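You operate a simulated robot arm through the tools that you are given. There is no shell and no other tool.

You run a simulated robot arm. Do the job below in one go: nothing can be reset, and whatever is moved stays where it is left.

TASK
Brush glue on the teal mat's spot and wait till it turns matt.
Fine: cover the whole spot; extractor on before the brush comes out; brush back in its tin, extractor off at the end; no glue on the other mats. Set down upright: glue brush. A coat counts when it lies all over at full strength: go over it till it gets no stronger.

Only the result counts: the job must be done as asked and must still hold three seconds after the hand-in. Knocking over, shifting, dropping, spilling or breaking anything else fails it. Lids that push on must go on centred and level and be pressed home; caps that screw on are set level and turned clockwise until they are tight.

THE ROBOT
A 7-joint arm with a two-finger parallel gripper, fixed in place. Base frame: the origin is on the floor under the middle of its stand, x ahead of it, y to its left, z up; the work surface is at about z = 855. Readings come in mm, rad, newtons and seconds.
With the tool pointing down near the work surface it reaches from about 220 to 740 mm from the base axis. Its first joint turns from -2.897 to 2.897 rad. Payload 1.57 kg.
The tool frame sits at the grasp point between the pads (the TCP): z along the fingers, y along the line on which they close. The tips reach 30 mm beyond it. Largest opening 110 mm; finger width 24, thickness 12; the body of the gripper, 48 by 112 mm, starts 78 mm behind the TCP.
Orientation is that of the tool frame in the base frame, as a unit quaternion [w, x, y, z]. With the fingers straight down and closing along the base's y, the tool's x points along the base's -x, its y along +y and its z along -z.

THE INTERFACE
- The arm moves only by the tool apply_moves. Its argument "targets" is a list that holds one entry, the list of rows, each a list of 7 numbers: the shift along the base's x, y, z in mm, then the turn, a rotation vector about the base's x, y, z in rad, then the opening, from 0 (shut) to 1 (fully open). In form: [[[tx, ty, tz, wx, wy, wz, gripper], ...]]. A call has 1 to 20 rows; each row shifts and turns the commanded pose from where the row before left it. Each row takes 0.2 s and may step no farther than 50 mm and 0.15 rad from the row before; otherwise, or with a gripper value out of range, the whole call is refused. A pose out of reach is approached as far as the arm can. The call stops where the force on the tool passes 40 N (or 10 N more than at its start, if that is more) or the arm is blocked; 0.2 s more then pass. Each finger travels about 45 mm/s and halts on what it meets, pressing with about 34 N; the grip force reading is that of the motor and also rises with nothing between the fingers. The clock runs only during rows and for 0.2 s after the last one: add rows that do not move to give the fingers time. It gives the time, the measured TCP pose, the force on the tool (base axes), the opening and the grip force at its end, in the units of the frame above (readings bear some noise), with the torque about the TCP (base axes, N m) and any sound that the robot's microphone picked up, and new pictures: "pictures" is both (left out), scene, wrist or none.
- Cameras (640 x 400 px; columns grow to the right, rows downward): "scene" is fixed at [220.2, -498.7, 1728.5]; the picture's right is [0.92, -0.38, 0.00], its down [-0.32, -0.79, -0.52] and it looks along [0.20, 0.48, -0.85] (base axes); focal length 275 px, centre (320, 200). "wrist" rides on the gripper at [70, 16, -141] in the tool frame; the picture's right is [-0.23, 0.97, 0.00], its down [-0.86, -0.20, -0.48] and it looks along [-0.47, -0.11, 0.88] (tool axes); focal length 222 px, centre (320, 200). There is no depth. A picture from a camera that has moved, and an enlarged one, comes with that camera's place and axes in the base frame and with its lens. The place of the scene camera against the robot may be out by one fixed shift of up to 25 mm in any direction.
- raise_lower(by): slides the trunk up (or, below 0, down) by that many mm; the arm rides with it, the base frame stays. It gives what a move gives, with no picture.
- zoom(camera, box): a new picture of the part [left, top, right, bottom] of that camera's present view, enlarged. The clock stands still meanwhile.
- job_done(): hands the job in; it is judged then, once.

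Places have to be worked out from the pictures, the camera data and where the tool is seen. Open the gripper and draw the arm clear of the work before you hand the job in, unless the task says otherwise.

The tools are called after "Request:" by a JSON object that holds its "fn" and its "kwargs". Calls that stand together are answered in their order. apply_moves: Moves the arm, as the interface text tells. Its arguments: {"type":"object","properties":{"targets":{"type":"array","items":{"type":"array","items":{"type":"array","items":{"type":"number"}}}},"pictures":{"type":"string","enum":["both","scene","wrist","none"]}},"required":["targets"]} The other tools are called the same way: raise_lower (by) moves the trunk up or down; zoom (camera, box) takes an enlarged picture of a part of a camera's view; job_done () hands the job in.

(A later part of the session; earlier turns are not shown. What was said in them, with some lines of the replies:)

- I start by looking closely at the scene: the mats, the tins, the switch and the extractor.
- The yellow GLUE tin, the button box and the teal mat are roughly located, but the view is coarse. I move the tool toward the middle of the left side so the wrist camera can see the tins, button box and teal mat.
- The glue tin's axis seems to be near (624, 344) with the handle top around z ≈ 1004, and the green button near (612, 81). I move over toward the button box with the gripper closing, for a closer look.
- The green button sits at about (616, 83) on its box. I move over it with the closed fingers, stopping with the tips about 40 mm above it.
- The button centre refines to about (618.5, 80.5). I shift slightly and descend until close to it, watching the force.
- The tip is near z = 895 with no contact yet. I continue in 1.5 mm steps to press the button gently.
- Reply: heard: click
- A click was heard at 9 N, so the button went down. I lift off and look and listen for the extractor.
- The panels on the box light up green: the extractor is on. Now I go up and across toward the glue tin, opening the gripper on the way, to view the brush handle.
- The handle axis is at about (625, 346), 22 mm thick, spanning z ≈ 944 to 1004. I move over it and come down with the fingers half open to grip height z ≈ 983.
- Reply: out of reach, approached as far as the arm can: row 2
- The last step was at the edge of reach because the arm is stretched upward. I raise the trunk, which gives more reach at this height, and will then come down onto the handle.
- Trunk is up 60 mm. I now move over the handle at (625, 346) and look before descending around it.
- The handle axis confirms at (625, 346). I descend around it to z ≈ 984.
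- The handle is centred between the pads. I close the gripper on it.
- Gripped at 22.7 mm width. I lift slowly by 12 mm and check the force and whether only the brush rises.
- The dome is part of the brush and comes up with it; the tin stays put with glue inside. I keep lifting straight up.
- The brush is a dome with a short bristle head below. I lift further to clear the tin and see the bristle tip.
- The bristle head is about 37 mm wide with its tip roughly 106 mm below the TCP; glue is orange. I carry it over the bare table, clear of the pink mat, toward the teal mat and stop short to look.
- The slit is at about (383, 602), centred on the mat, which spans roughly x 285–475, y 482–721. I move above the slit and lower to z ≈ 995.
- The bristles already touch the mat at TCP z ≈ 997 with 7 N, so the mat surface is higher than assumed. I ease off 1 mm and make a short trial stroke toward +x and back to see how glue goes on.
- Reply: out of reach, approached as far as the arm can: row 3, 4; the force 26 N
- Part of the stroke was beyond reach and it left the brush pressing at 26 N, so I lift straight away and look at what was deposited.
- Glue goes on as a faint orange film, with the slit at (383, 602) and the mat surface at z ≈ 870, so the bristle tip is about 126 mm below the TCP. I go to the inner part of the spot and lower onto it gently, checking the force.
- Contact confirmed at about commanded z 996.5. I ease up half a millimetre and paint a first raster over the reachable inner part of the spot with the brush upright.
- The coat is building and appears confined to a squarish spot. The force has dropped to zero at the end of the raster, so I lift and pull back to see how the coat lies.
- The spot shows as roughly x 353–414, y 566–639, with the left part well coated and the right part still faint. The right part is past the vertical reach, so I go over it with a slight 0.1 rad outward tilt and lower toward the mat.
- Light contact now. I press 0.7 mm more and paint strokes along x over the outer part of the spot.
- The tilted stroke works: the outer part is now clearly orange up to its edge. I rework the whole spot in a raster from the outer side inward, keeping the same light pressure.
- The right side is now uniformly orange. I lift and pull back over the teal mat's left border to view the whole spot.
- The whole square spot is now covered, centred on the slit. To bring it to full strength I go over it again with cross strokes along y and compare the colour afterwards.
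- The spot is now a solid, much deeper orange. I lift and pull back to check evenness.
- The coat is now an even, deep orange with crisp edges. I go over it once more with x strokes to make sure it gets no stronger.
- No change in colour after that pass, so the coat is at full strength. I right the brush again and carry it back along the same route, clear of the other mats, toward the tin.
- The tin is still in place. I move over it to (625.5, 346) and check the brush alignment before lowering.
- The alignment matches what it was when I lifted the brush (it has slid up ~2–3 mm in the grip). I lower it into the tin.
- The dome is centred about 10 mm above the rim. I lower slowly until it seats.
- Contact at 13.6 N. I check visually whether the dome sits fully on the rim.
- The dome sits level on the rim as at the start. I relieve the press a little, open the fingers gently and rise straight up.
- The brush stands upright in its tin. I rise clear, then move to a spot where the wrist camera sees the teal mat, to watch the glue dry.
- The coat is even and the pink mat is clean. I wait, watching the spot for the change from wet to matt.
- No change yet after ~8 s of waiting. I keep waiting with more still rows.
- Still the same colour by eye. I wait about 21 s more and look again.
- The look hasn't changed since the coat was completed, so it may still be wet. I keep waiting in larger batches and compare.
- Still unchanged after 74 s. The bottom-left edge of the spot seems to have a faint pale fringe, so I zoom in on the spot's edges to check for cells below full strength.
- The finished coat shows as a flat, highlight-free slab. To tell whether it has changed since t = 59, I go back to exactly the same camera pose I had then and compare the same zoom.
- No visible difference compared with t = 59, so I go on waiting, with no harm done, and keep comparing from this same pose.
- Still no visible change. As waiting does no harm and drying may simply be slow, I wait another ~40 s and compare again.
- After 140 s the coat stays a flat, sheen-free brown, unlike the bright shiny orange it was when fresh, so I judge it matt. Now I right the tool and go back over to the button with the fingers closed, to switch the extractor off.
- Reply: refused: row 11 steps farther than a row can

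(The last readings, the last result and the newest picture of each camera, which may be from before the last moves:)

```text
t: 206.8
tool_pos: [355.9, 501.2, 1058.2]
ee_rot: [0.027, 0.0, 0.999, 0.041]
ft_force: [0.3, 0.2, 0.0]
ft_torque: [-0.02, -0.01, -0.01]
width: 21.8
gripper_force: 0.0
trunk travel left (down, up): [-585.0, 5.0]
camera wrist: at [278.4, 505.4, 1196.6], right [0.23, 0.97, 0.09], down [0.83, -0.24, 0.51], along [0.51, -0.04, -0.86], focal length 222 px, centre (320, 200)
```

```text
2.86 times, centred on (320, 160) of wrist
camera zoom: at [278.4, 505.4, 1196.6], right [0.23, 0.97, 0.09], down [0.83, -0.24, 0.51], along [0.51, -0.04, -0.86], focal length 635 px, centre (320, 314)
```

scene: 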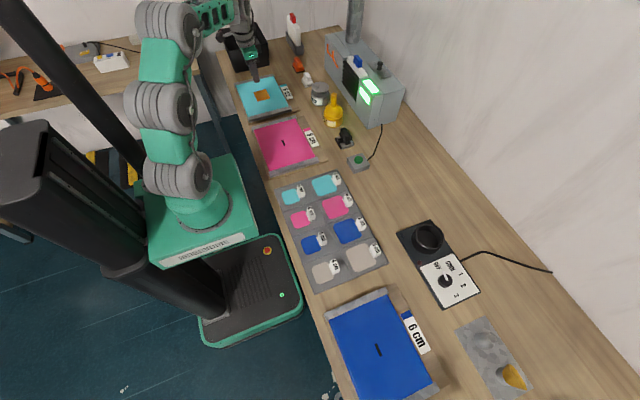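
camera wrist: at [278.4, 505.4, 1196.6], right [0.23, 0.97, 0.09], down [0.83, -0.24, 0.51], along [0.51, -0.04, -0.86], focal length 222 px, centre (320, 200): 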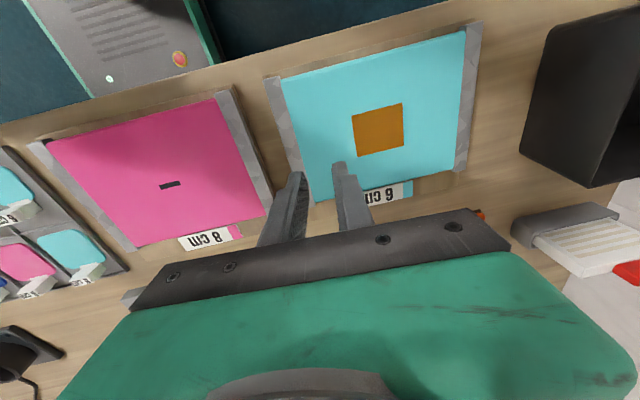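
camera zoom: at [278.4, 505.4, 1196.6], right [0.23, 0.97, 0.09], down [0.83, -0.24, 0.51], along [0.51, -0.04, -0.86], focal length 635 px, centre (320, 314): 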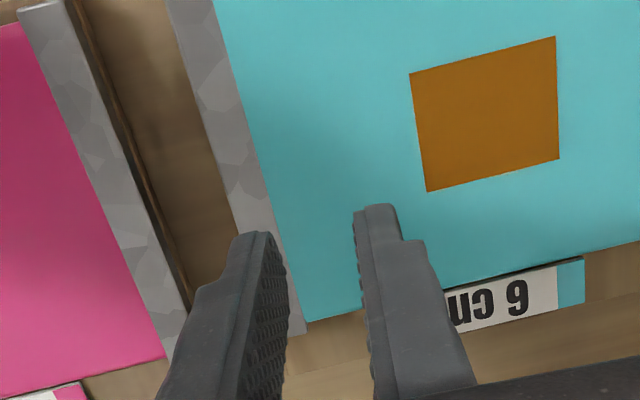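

One row was slightly too long, so nothing moved. I resend with a smaller step there.

Request:
{"fn": "apply_moves", "kwargs": {"targets": [[[0, 0, 20, -0.0844, 0.0537, 0, 0.1], [26, -42, 5, 0, 0, 0, 0.0], [26, -42, 0, 0, 0, 0, 0.0], [26, -42, 0, 0, 0, 0, 0.0], [26, -42, 0, 0, 0, 0, 0.0], [26, -42, 0, 0, 0, 0, 0.0], [26, -42, 0, 0, 0, 0, 0.0], [26, -42, 0, 0, 0, 0, 0.0], [26, -42, 0, 0, 0, 0, 0.0], [26, -42, 0, 0, 0, 0, 0.0], [26, -42, 0, 0, 0, 0, 0.0], [2, 0, -40, 0, 0, 0, 0.0], [0, 0, -40, 0, 0, 0, 0.0], [0, 0, -40, 0, 0, 0, 0.0], [0, 0, 0, 0, 0, 0, 0.0]]], "pictures": "both"}}

Request:
{"fn": "zoom", "kwargs": {"camera": "wrist", "box": [240, 90, 400, 230]}}

```text
t: 210.0
tool_pos: [618.0, 78.8, 968.0]
ee_rot: [0.0, 0.0, 1.0, -0.001]
ft_force: [0.9, -0.2, 1.0]
ft_torque: [0.01, 0.02, -0.01]
width: 0.1
gripper_force: 21.5
trunk travel left (down, up): [-585.0, 5.0]
camera wrist: at [547.7, 96.2, 1108.5], right [0.23, 0.97, 0.0], down [0.85, -0.2, 0.48], along [0.47, -0.11, -0.88], focal length 222 px, centre (320, 200)
```

scene: 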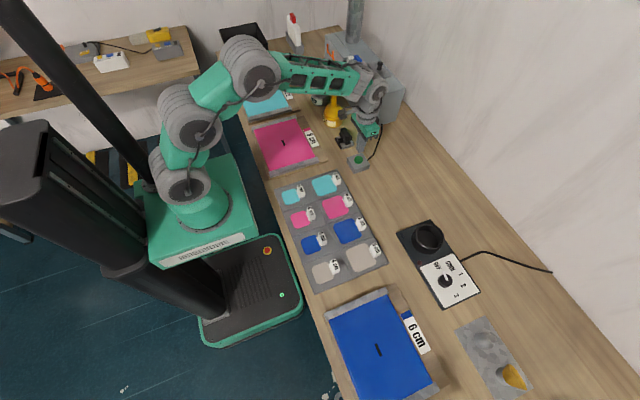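
wrist: 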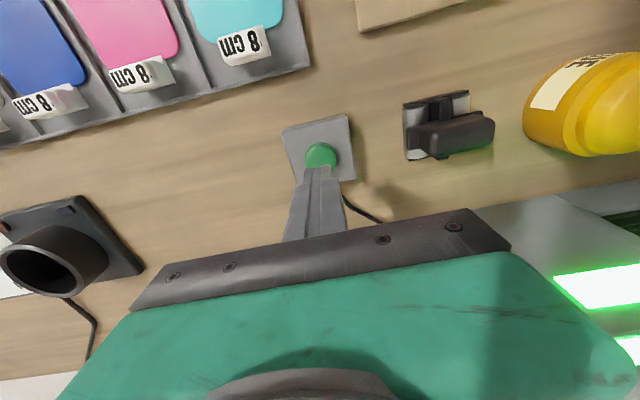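

```text
2.86 times, centred on (320, 160) of wrist
camera zoom: at [547.7, 96.2, 1108.5], right [0.23, 0.97, 0.0], down [0.85, -0.2, 0.48], along [0.47, -0.11, -0.88], focal length 635 px, centre (320, 314)
```

zoom: 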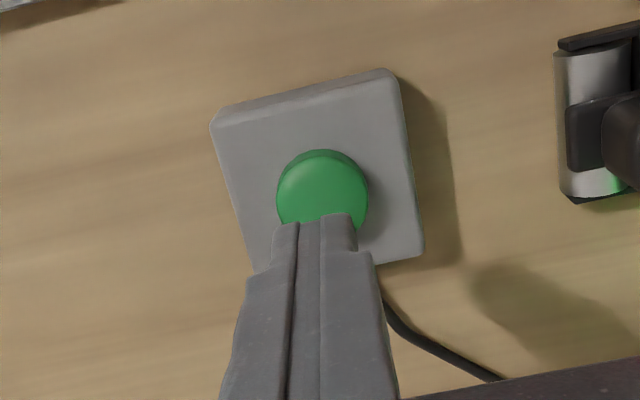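

The button centre is still at (618, 80.4). I shift +1.5 mm in y and descend to just above it.

Request:
{"fn": "apply_moves", "kwargs": {"targets": [[[0, 1.5, -15, 0, 0, 0, 0.0], [0, 0, -15, 0, 0, 0, 0.0], [0, 0, -10, 0, 0, 0, 0.0], [0, 0, -5, 0, 0, 0, 0.0], [0, 0, -3, 0, 0, 0, 0.0], [0, 0, 0, 0, 0, 0, 0.0]]], "pictures": "none"}}

```text
t: 211.4
tool_pos: [617.3, 82.0, 918.4]
ee_rot: [0.0, 0.002, 1.0, 0.0]
ft_force: [0.6, -1.1, 2.0]
ft_torque: [-0.01, -0.05, -0.03]
width: 0.1
gripper_force: 21.8
trunk travel left (down, up): [-585.0, 5.0]
```

Request:
{"fn": "apply_moves", "kwargs": {"targets": [[[0, 0, -1.5, 0, 0, 0, 0.0], [0, 0, -1.5, 0, 0, 0, 0.0], [0, 0, -1, 0, 0, 0, 0.0], [0, 0, 0, 0, 0, 0, 0.0]]], "pictures": "none"}}

```text
t: 212.4
tool_pos: [618.3, 82.5, 915.4]
ee_rot: [0.0, 0.0, 1.0, 0.0]
ft_force: [0.3, -0.7, 5.4]
ft_torque: [-0.09, -0.07, -0.02]
width: 0.0
gripper_force: 21.0
trunk travel left (down, up): [-585.0, 5.0]
heard: click
```

A click was heard. I lift off and check that the extractor lamps are out and the spot is unchanged.

Request:
{"fn": "apply_moves", "kwargs": {"targets": [[[0, 0, 5, 0, 0, 0, 0.0], [0, 0, 25, 0, 0, 0, 0.0], [0, 0, 40, 0, 0, 0, 0.0], [-20, 0, 40, 0, 0, 0, 0.3], [-30, 10, 30, 0, 0, 0, 0.6], [-45, 10, 10, 0, 0, 0, 0.8], [-45, 10, 10, 0, 0, 0, 0.8], [-40, 10, 0, 0, 0, 0, 0.8], [-40, 10, 0, 0, 0, 0, 0.8], [0, 0, 0, 0, 0, 0, 0.8]]], "pictures": "both"}}

Request:
{"fn": "zoom", "kwargs": {"camera": "scene", "box": [230, 30, 430, 155]}}

Request:
{"fn": "zoom", "kwargs": {"camera": "scene", "box": [230, 60, 310, 130]}}

```text
t: 214.6
tool_pos: [396.5, 132.3, 1074.3]
ee_rot: [0.0, 0.001, 1.0, 0.0]
ft_force: [-0.2, -0.2, 0.0]
ft_torque: [0.01, -0.02, 0.02]
width: 88.2
gripper_force: 0.1
trunk travel left (down, up): [-585.0, 5.0]
camera wrist: at [326.6, 149.1, 1214.6], right [0.23, 0.97, 0.0], down [0.85, -0.2, 0.48], along [0.47, -0.11, -0.88], focal length 222 px, centre (320, 200)
```

scene: 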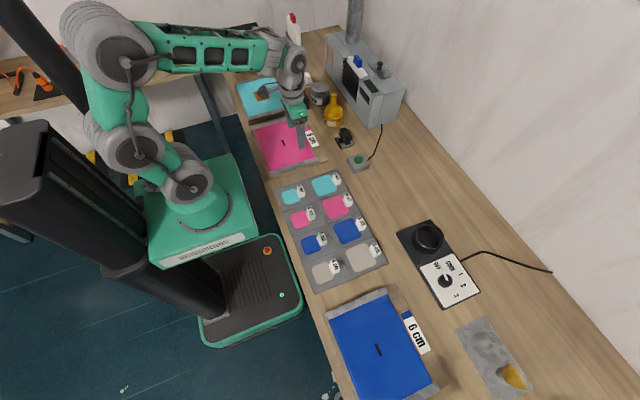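
wrist: 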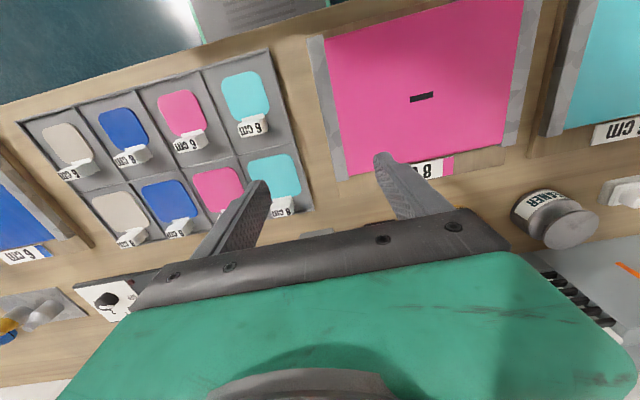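

```text
3.20 times, centred on (330, 92) of scene
camera zoom: at [220.2, -498.7, 1728.5], right [0.92, -0.38, 0.0], down [-0.32, -0.79, -0.52], along [0.2, 0.48, -0.85], focal length 881 px, centre (288, 544)
```

zoom: 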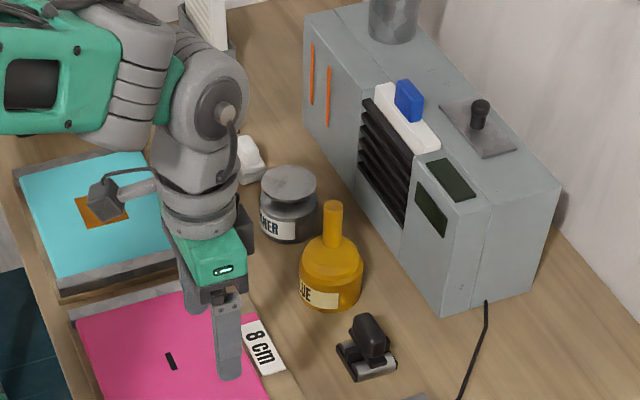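

```text
5.71 times, centred on (270, 95) of scene
camera zoom: at [220.2, -498.7, 1728.5], right [0.92, -0.38, 0.0], down [-0.32, -0.79, -0.52], along [0.2, 0.48, -0.85], focal length 1573 px, centre (606, 800)
```

zoom: 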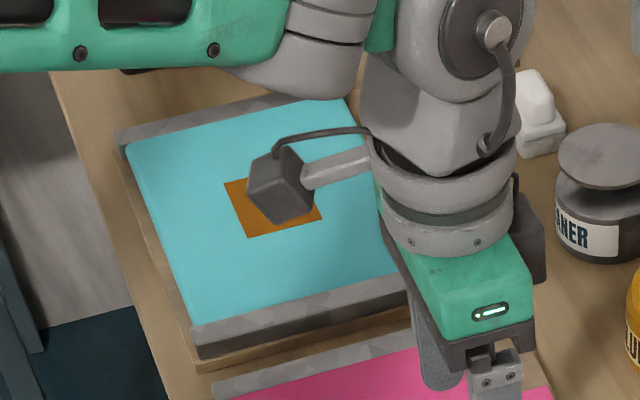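

The lamps are dark, so the extractor is off, and the brush stands in its tin. I draw the arm clear to the right so the scene camera has a free view of everything, and wait a little more for a final check.

Request:
{"fn": "apply_moves", "kwargs": {"targets": [[[-4, -35, 20, 0, 0, 0, 0.8], [-4, -40, 20, 0, 0, 0, 0.8], [-4, -40, 10, 0, 0, 0, 0.8], [-4, -40, 10, 0, 0, 0, 0.8], [0, -40, 0, 0, 0, 0, 0.8], [0, 0, 0, 0, 0, 0, 0.8], [0, 0, 0, 0, 0, 0, 0.8], [0, 0, 0, 0, 0, 0, 0.8], [0, 0, 0, 0, 0, 0, 0.8], [0, 0, 0, 0, 0, 0, 0.8], [0, 0, 0, 0, 0, 0, 0.8], [0, 0, 0, 0, 0, 0, 0.8], [0, 0, 0, 0, 0, 0, 0.8], [0, 0, 0, 0, 0, 0, 0.8], [0, 0, 0, 0, 0, 0, 0.8], [0, 0, 0, 0, 0, 0, 0.8], [0, 0, 0, 0, 0, 0, 0.8], [0, 0, 0, 0, 0, 0, 0.8], [0, 0, 0, 0, 0, 0, 0.8], [0, 0, 0, 0, 0, 0, 0.8]]], "pictures": "both"}}

Request:
{"fn": "zoom", "kwargs": {"camera": "scene", "box": [230, 30, 430, 155]}}

Request:
{"fn": "zoom", "kwargs": {"camera": "scene", "box": [254, 84, 280, 106]}}

```text
t: 218.8
tool_pos: [381.4, -61.5, 1132.6]
ee_rot: [0.0, -0.001, 1.0, 0.0]
ft_force: [-0.8, -0.6, 0.8]
ft_torque: [-0.01, -0.02, -0.01]
width: 88.3
gripper_force: 0.1
trunk travel left (down, up): [-585.0, 5.0]
camera wrist: at [311.1, -44.9, 1273.3], right [0.23, 0.97, 0.0], down [0.85, -0.2, 0.48], along [0.47, -0.11, -0.88], focal length 222 px, centre (320, 200)
```

scene: 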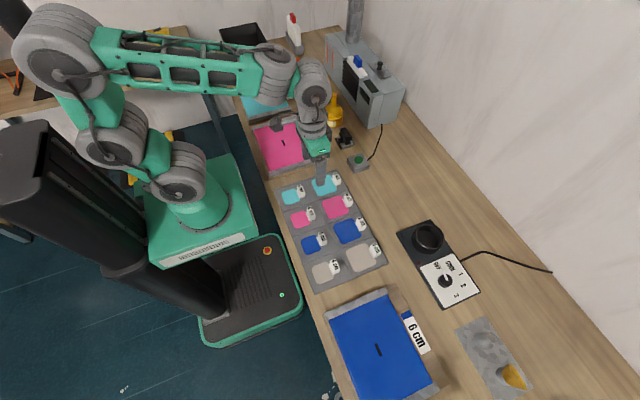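
wrist: 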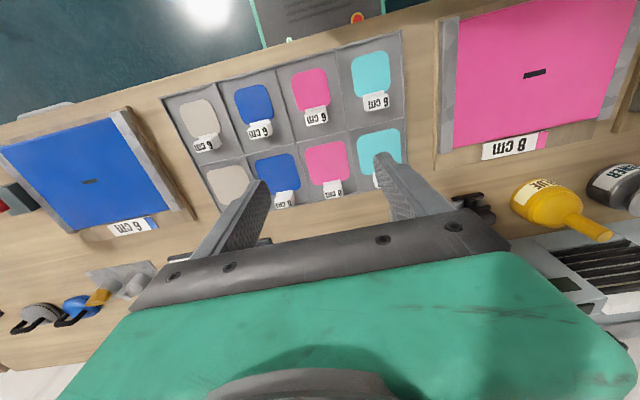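

```text
3.20 times, centred on (330, 92) of scene
camera zoom: at [220.2, -498.7, 1728.5], right [0.92, -0.38, 0.0], down [-0.32, -0.79, -0.52], along [0.2, 0.48, -0.85], focal length 881 px, centre (288, 544)
```

zoom: 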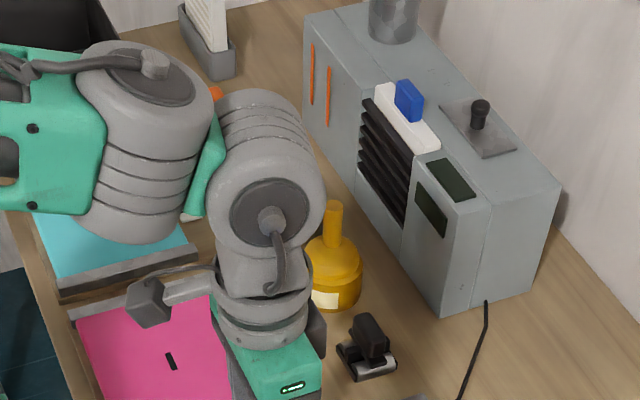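

```text
16.00 times, centred on (267, 95) of scene
camera zoom: at [220.2, -498.7, 1728.5], right [0.92, -0.38, 0.0], down [-0.32, -0.79, -0.52], along [0.2, 0.48, -0.85], focal length 4404 px, centre (1168, 1880)
```

zoom: 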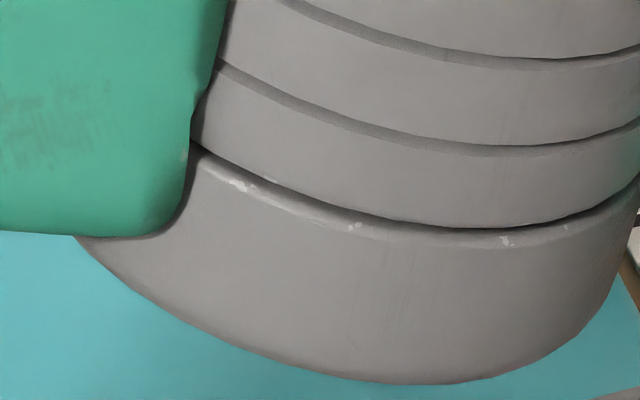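

All is in order but the arm hides the spot from the scene camera here. I move to the starting pose, from which both cameras see the teal mat, and give it more time for a last comparison.

Request:
{"fn": "apply_moves", "kwargs": {"targets": [[[2, 40, 12, 0, 0, 0, 1], [2, 40, 12, 0, 0, 0, 1], [2, 40, 12, 0, 0, 0, 1], [2, 40, 12, 0, 0, 0, 1], [2, 40, 12, 0, 0, 0, 1], [2, 40, 12, 0, 0, 0, 1], [1, 40, 12, 0, 0, 0, 1], [0, 32, 5, 0, 0, 0, 1], [0, 0, 0, 0, 0, 0, 1], [0, 0, 0, 0, 0, 0, 1], [0, 0, 0, 0, 0, 0, 1], [0, 0, 0, 0, 0, 0, 1], [0, 0, 0, 0, 0, 0, 1], [0, 0, 0, 0, 0, 0, 1], [0, 0, 0, 0, 0, 0, 1], [0, 0, 0, 0, 0, 0, 1], [0, 0, 0, 0, 0, 0, 1], [0, 0, 0, 0, 0, 0, 1], [0, 0, 0, 0, 0, 0, 1], [0, 0, 0, 0, 0, 0, 1]]], "pictures": "none"}}

Request:
{"fn": "apply_moves", "kwargs": {"targets": [[[0, 0, 0, 0, 0, 0, 1], [0, 0, 0, 0, 0, 0, 1], [0, 0, 0, 0, 0, 0, 1], [0, 0, 0, 0, 0, 0, 1], [0, 0, 0, 0, 0, 0, 1], [0, 0, 0, 0, 0, 0, 1], [0, 0, 0, 0, 0, 0, 1], [0, 0, 0, 0, 0, 0, 1], [0, 0, 0, 0, 0, 0, 1], [0, 0, 0, 0, 0, 0, 1], [0, 0, 0, 0, 0, 0, 1], [0, 0, 0, 0, 0, 0, 1], [0, 0, 0, 0, 0, 0, 1], [0, 0, 0, 0, 0, 0, 1], [0, 0, 0, 0, 0, 0, 1], [0, 0, 0, 0, 0, 0, 1], [0, 0, 0, 0, 0, 0, 1], [0, 0, 0, 0, 0, 0, 1], [0, 0, 0, 0, 0, 0, 1], [0, 0, 0, 0, 0, 0, 1]]], "pictures": "none"}}

Request:
{"fn": "apply_moves", "kwargs": {"targets": [[[0, 0, 0, 0, 0, 0, 1], [0, 0, 0, 0, 0, 0, 1], [0, 0, 0, 0, 0, 0, 1], [0, 0, 0, 0, 0, 0, 1], [0, 0, 0, 0, 0, 0, 1], [0, 0, 0, 0, 0, 0, 1], [0, 0, 0, 0, 0, 0, 1], [0, 0, 0, 0, 0, 0, 1], [0, 0, 0, 0, 0, 0, 1], [0, 0, 0, 0, 0, 0, 1], [0, 0, 0, 0, 0, 0, 1], [0, 0, 0, 0, 0, 0, 1], [0, 0, 0, 0, 0, 0, 1], [0, 0, 0, 0, 0, 0, 1], [0, 0, 0, 0, 0, 0, 1], [0, 0, 0, 0, 0, 0, 1], [0, 0, 0, 0, 0, 0, 1], [0, 0, 0, 0, 0, 0, 1], [0, 0, 0, 0, 0, 0, 1], [0, 0, 0, 0, 0, 0, 1]]], "pictures": "none"}}

Request:
{"fn": "apply_moves", "kwargs": {"targets": [[[0, 0, 0, 0, 0, 0, 1], [0, 0, 0, 0, 0, 0, 1], [0, 0, 0, 0, 0, 0, 1], [0, 0, 0, 0, 0, 0, 1], [0, 0, 0, 0, 0, 0, 1], [0, 0, 0, 0, 0, 0, 1], [0, 0, 0, 0, 0, 0, 1], [0, 0, 0, 0, 0, 0, 1], [0, 0, 0, 0, 0, 0, 1], [0, 0, 0, 0, 0, 0, 1], [0, 0, 0, 0, 0, 0, 1], [0, 0, 0, 0, 0, 0, 1], [0, 0, 0, 0, 0, 0, 1], [0, 0, 0, 0, 0, 0, 1], [0, 0, 0, 0, 0, 0, 1], [0, 0, 0, 0, 0, 0, 1], [0, 0, 0, 0, 0, 0, 1], [0, 0, 0, 0, 0, 0, 1], [0, 0, 0, 0, 0, 0, 1], [0, 0, 0, 0, 0, 0, 1]]], "pictures": "both"}}

Request:
{"fn": "zoom", "kwargs": {"camera": "scene", "box": [254, 84, 280, 106]}}

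Request:
{"fn": "zoom", "kwargs": {"camera": "scene", "box": [230, 30, 430, 155]}}

Request:
{"fn": "zoom", "kwargs": {"camera": "wrist", "box": [240, 0, 640, 250]}}

```text
t: 223.0
tool_pos: [394.6, 251.8, 1223.6]
ee_rot: [0.0, -0.001, 1.0, 0.0]
ft_force: [-0.5, 0.7, 1.2]
ft_torque: [0.02, 0.02, 0.01]
width: 110.0
gripper_force: 0.1
trunk travel left (down, up): [-585.0, 5.0]
```

```text
t: 227.2
tool_pos: [395.9, 251.8, 1223.6]
ee_rot: [0.001, -0.001, 1.0, 0.0]
ft_force: [-0.2, -1.5, 0.1]
ft_torque: [0.01, -0.01, -0.01]
width: 110.1
gripper_force: 0.0
trunk travel left (down, up): [-585.0, 5.0]
```

```text
t: 231.4
tool_pos: [394.3, 251.3, 1223.8]
ee_rot: [0.0, 0.0, 1.0, 0.0]
ft_force: [-0.1, -0.5, 0.0]
ft_torque: [-0.02, 0.0, -0.01]
width: 110.0
gripper_force: 0.1
trunk travel left (down, up): [-585.0, 5.0]
```

```text
t: 235.6
tool_pos: [395.5, 251.4, 1223.5]
ee_rot: [0.0, -0.001, 1.0, 0.0]
ft_force: [0.0, 0.4, -0.4]
ft_torque: [0.01, -0.01, -0.05]
width: 109.8
gripper_force: 0.2
trunk travel left (down, up): [-585.0, 5.0]
camera wrist: at [324.9, 268.1, 1364.5], right [0.23, 0.97, 0.0], down [0.85, -0.2, 0.48], along [0.47, -0.11, -0.88], focal length 222 px, centre (320, 200)
```

scene: 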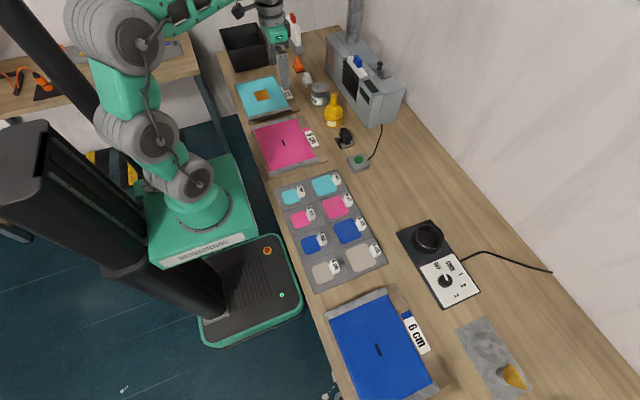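
wrist: 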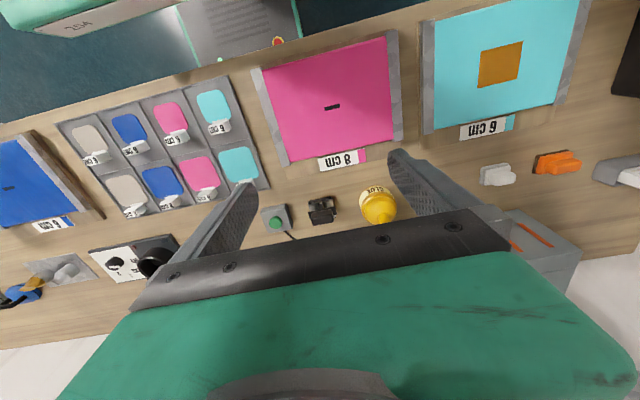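

```text
16.00 times, centred on (267, 95) of scene
camera zoom: at [220.2, -498.7, 1728.5], right [0.92, -0.38, 0.0], down [-0.32, -0.79, -0.52], along [0.2, 0.48, -0.85], focal length 4404 px, centre (1168, 1880)
```

zoom: 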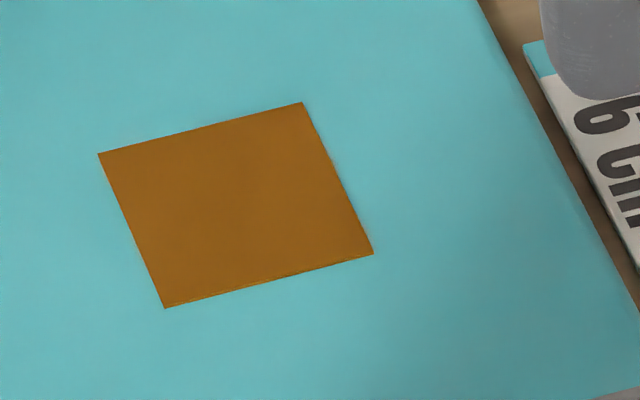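

```text
3.20 times, centred on (330, 92) of scene
camera zoom: at [220.2, -498.7, 1728.5], right [0.92, -0.38, 0.0], down [-0.32, -0.79, -0.52], along [0.2, 0.48, -0.85], focal length 881 px, centre (288, 544)
```

zoom: 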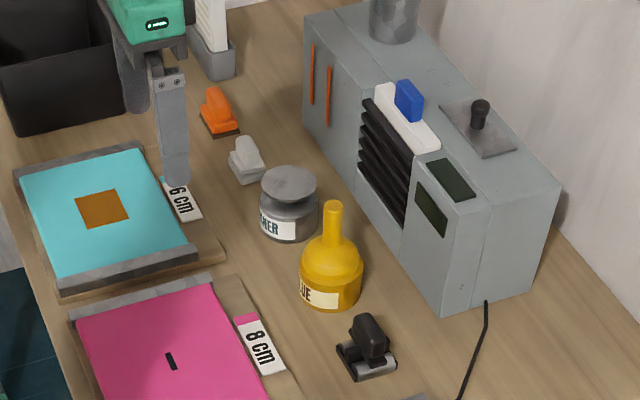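

```text
1.60 times, centred on (440, 125) of wrist
camera zoom: at [324.9, 268.1, 1364.5], right [0.23, 0.97, 0.0], down [0.85, -0.2, 0.48], along [0.47, -0.11, -0.88], focal length 355 px, centre (128, 320)
```

zoom: 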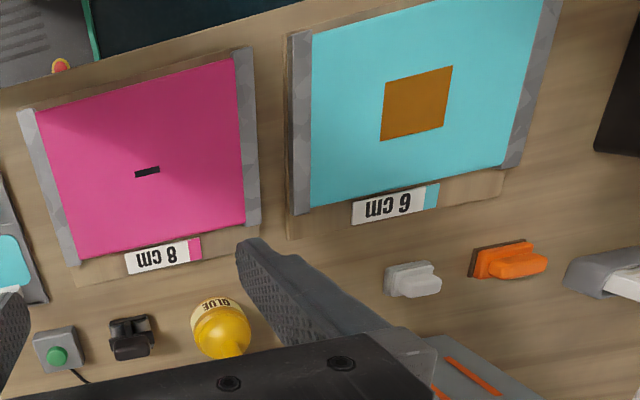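

The last pictures show:
- The teal spot is evenly covered in a flat, stable coat.
- The other mats are clean.
- The brush is upright in its tin.
- The extractor lamps are off.
- Nothing has shifted, and the gripper is open and clear.

I never saw a distinct moment when the glue turned matt. After about 170 s the coat shows no sheen, so I judge it matt and hand the job in.

Request:
{"fn": "job_done", "kwargs": {}}

```text
The job is handed in.
```

I glued the whole spot on the teal mat and handed the job in. The one thing I couldn't confirm is the exact moment the glue turned matt.

- **Coat:** The spot is evenly covered in deep brown-orange. One more full pass made it no stronger.
- **Matt:** I waited about 170 s after the last brush stroke. The coat shows no sheen, but its look did not visibly change during that wait. I judged it matt from its flat appearance and the time passed.
- **Extractor:** I switched it on before lifting the brush out of the tin. I switched it off again once the brush was back and the wait was nearly over.
- **Brush:** It stands upright in its tin.
- **Everything else:** I saw no glue on the other mats, and nothing appears to have shifted.

During the first trial stroke, part of the path was out of reach and the brush briefly pressed on the mat with 26 N. I lifted it at once and saw no damage or movement of the mat. To reach the outer half of the spot, I painted it with a slight tilt.
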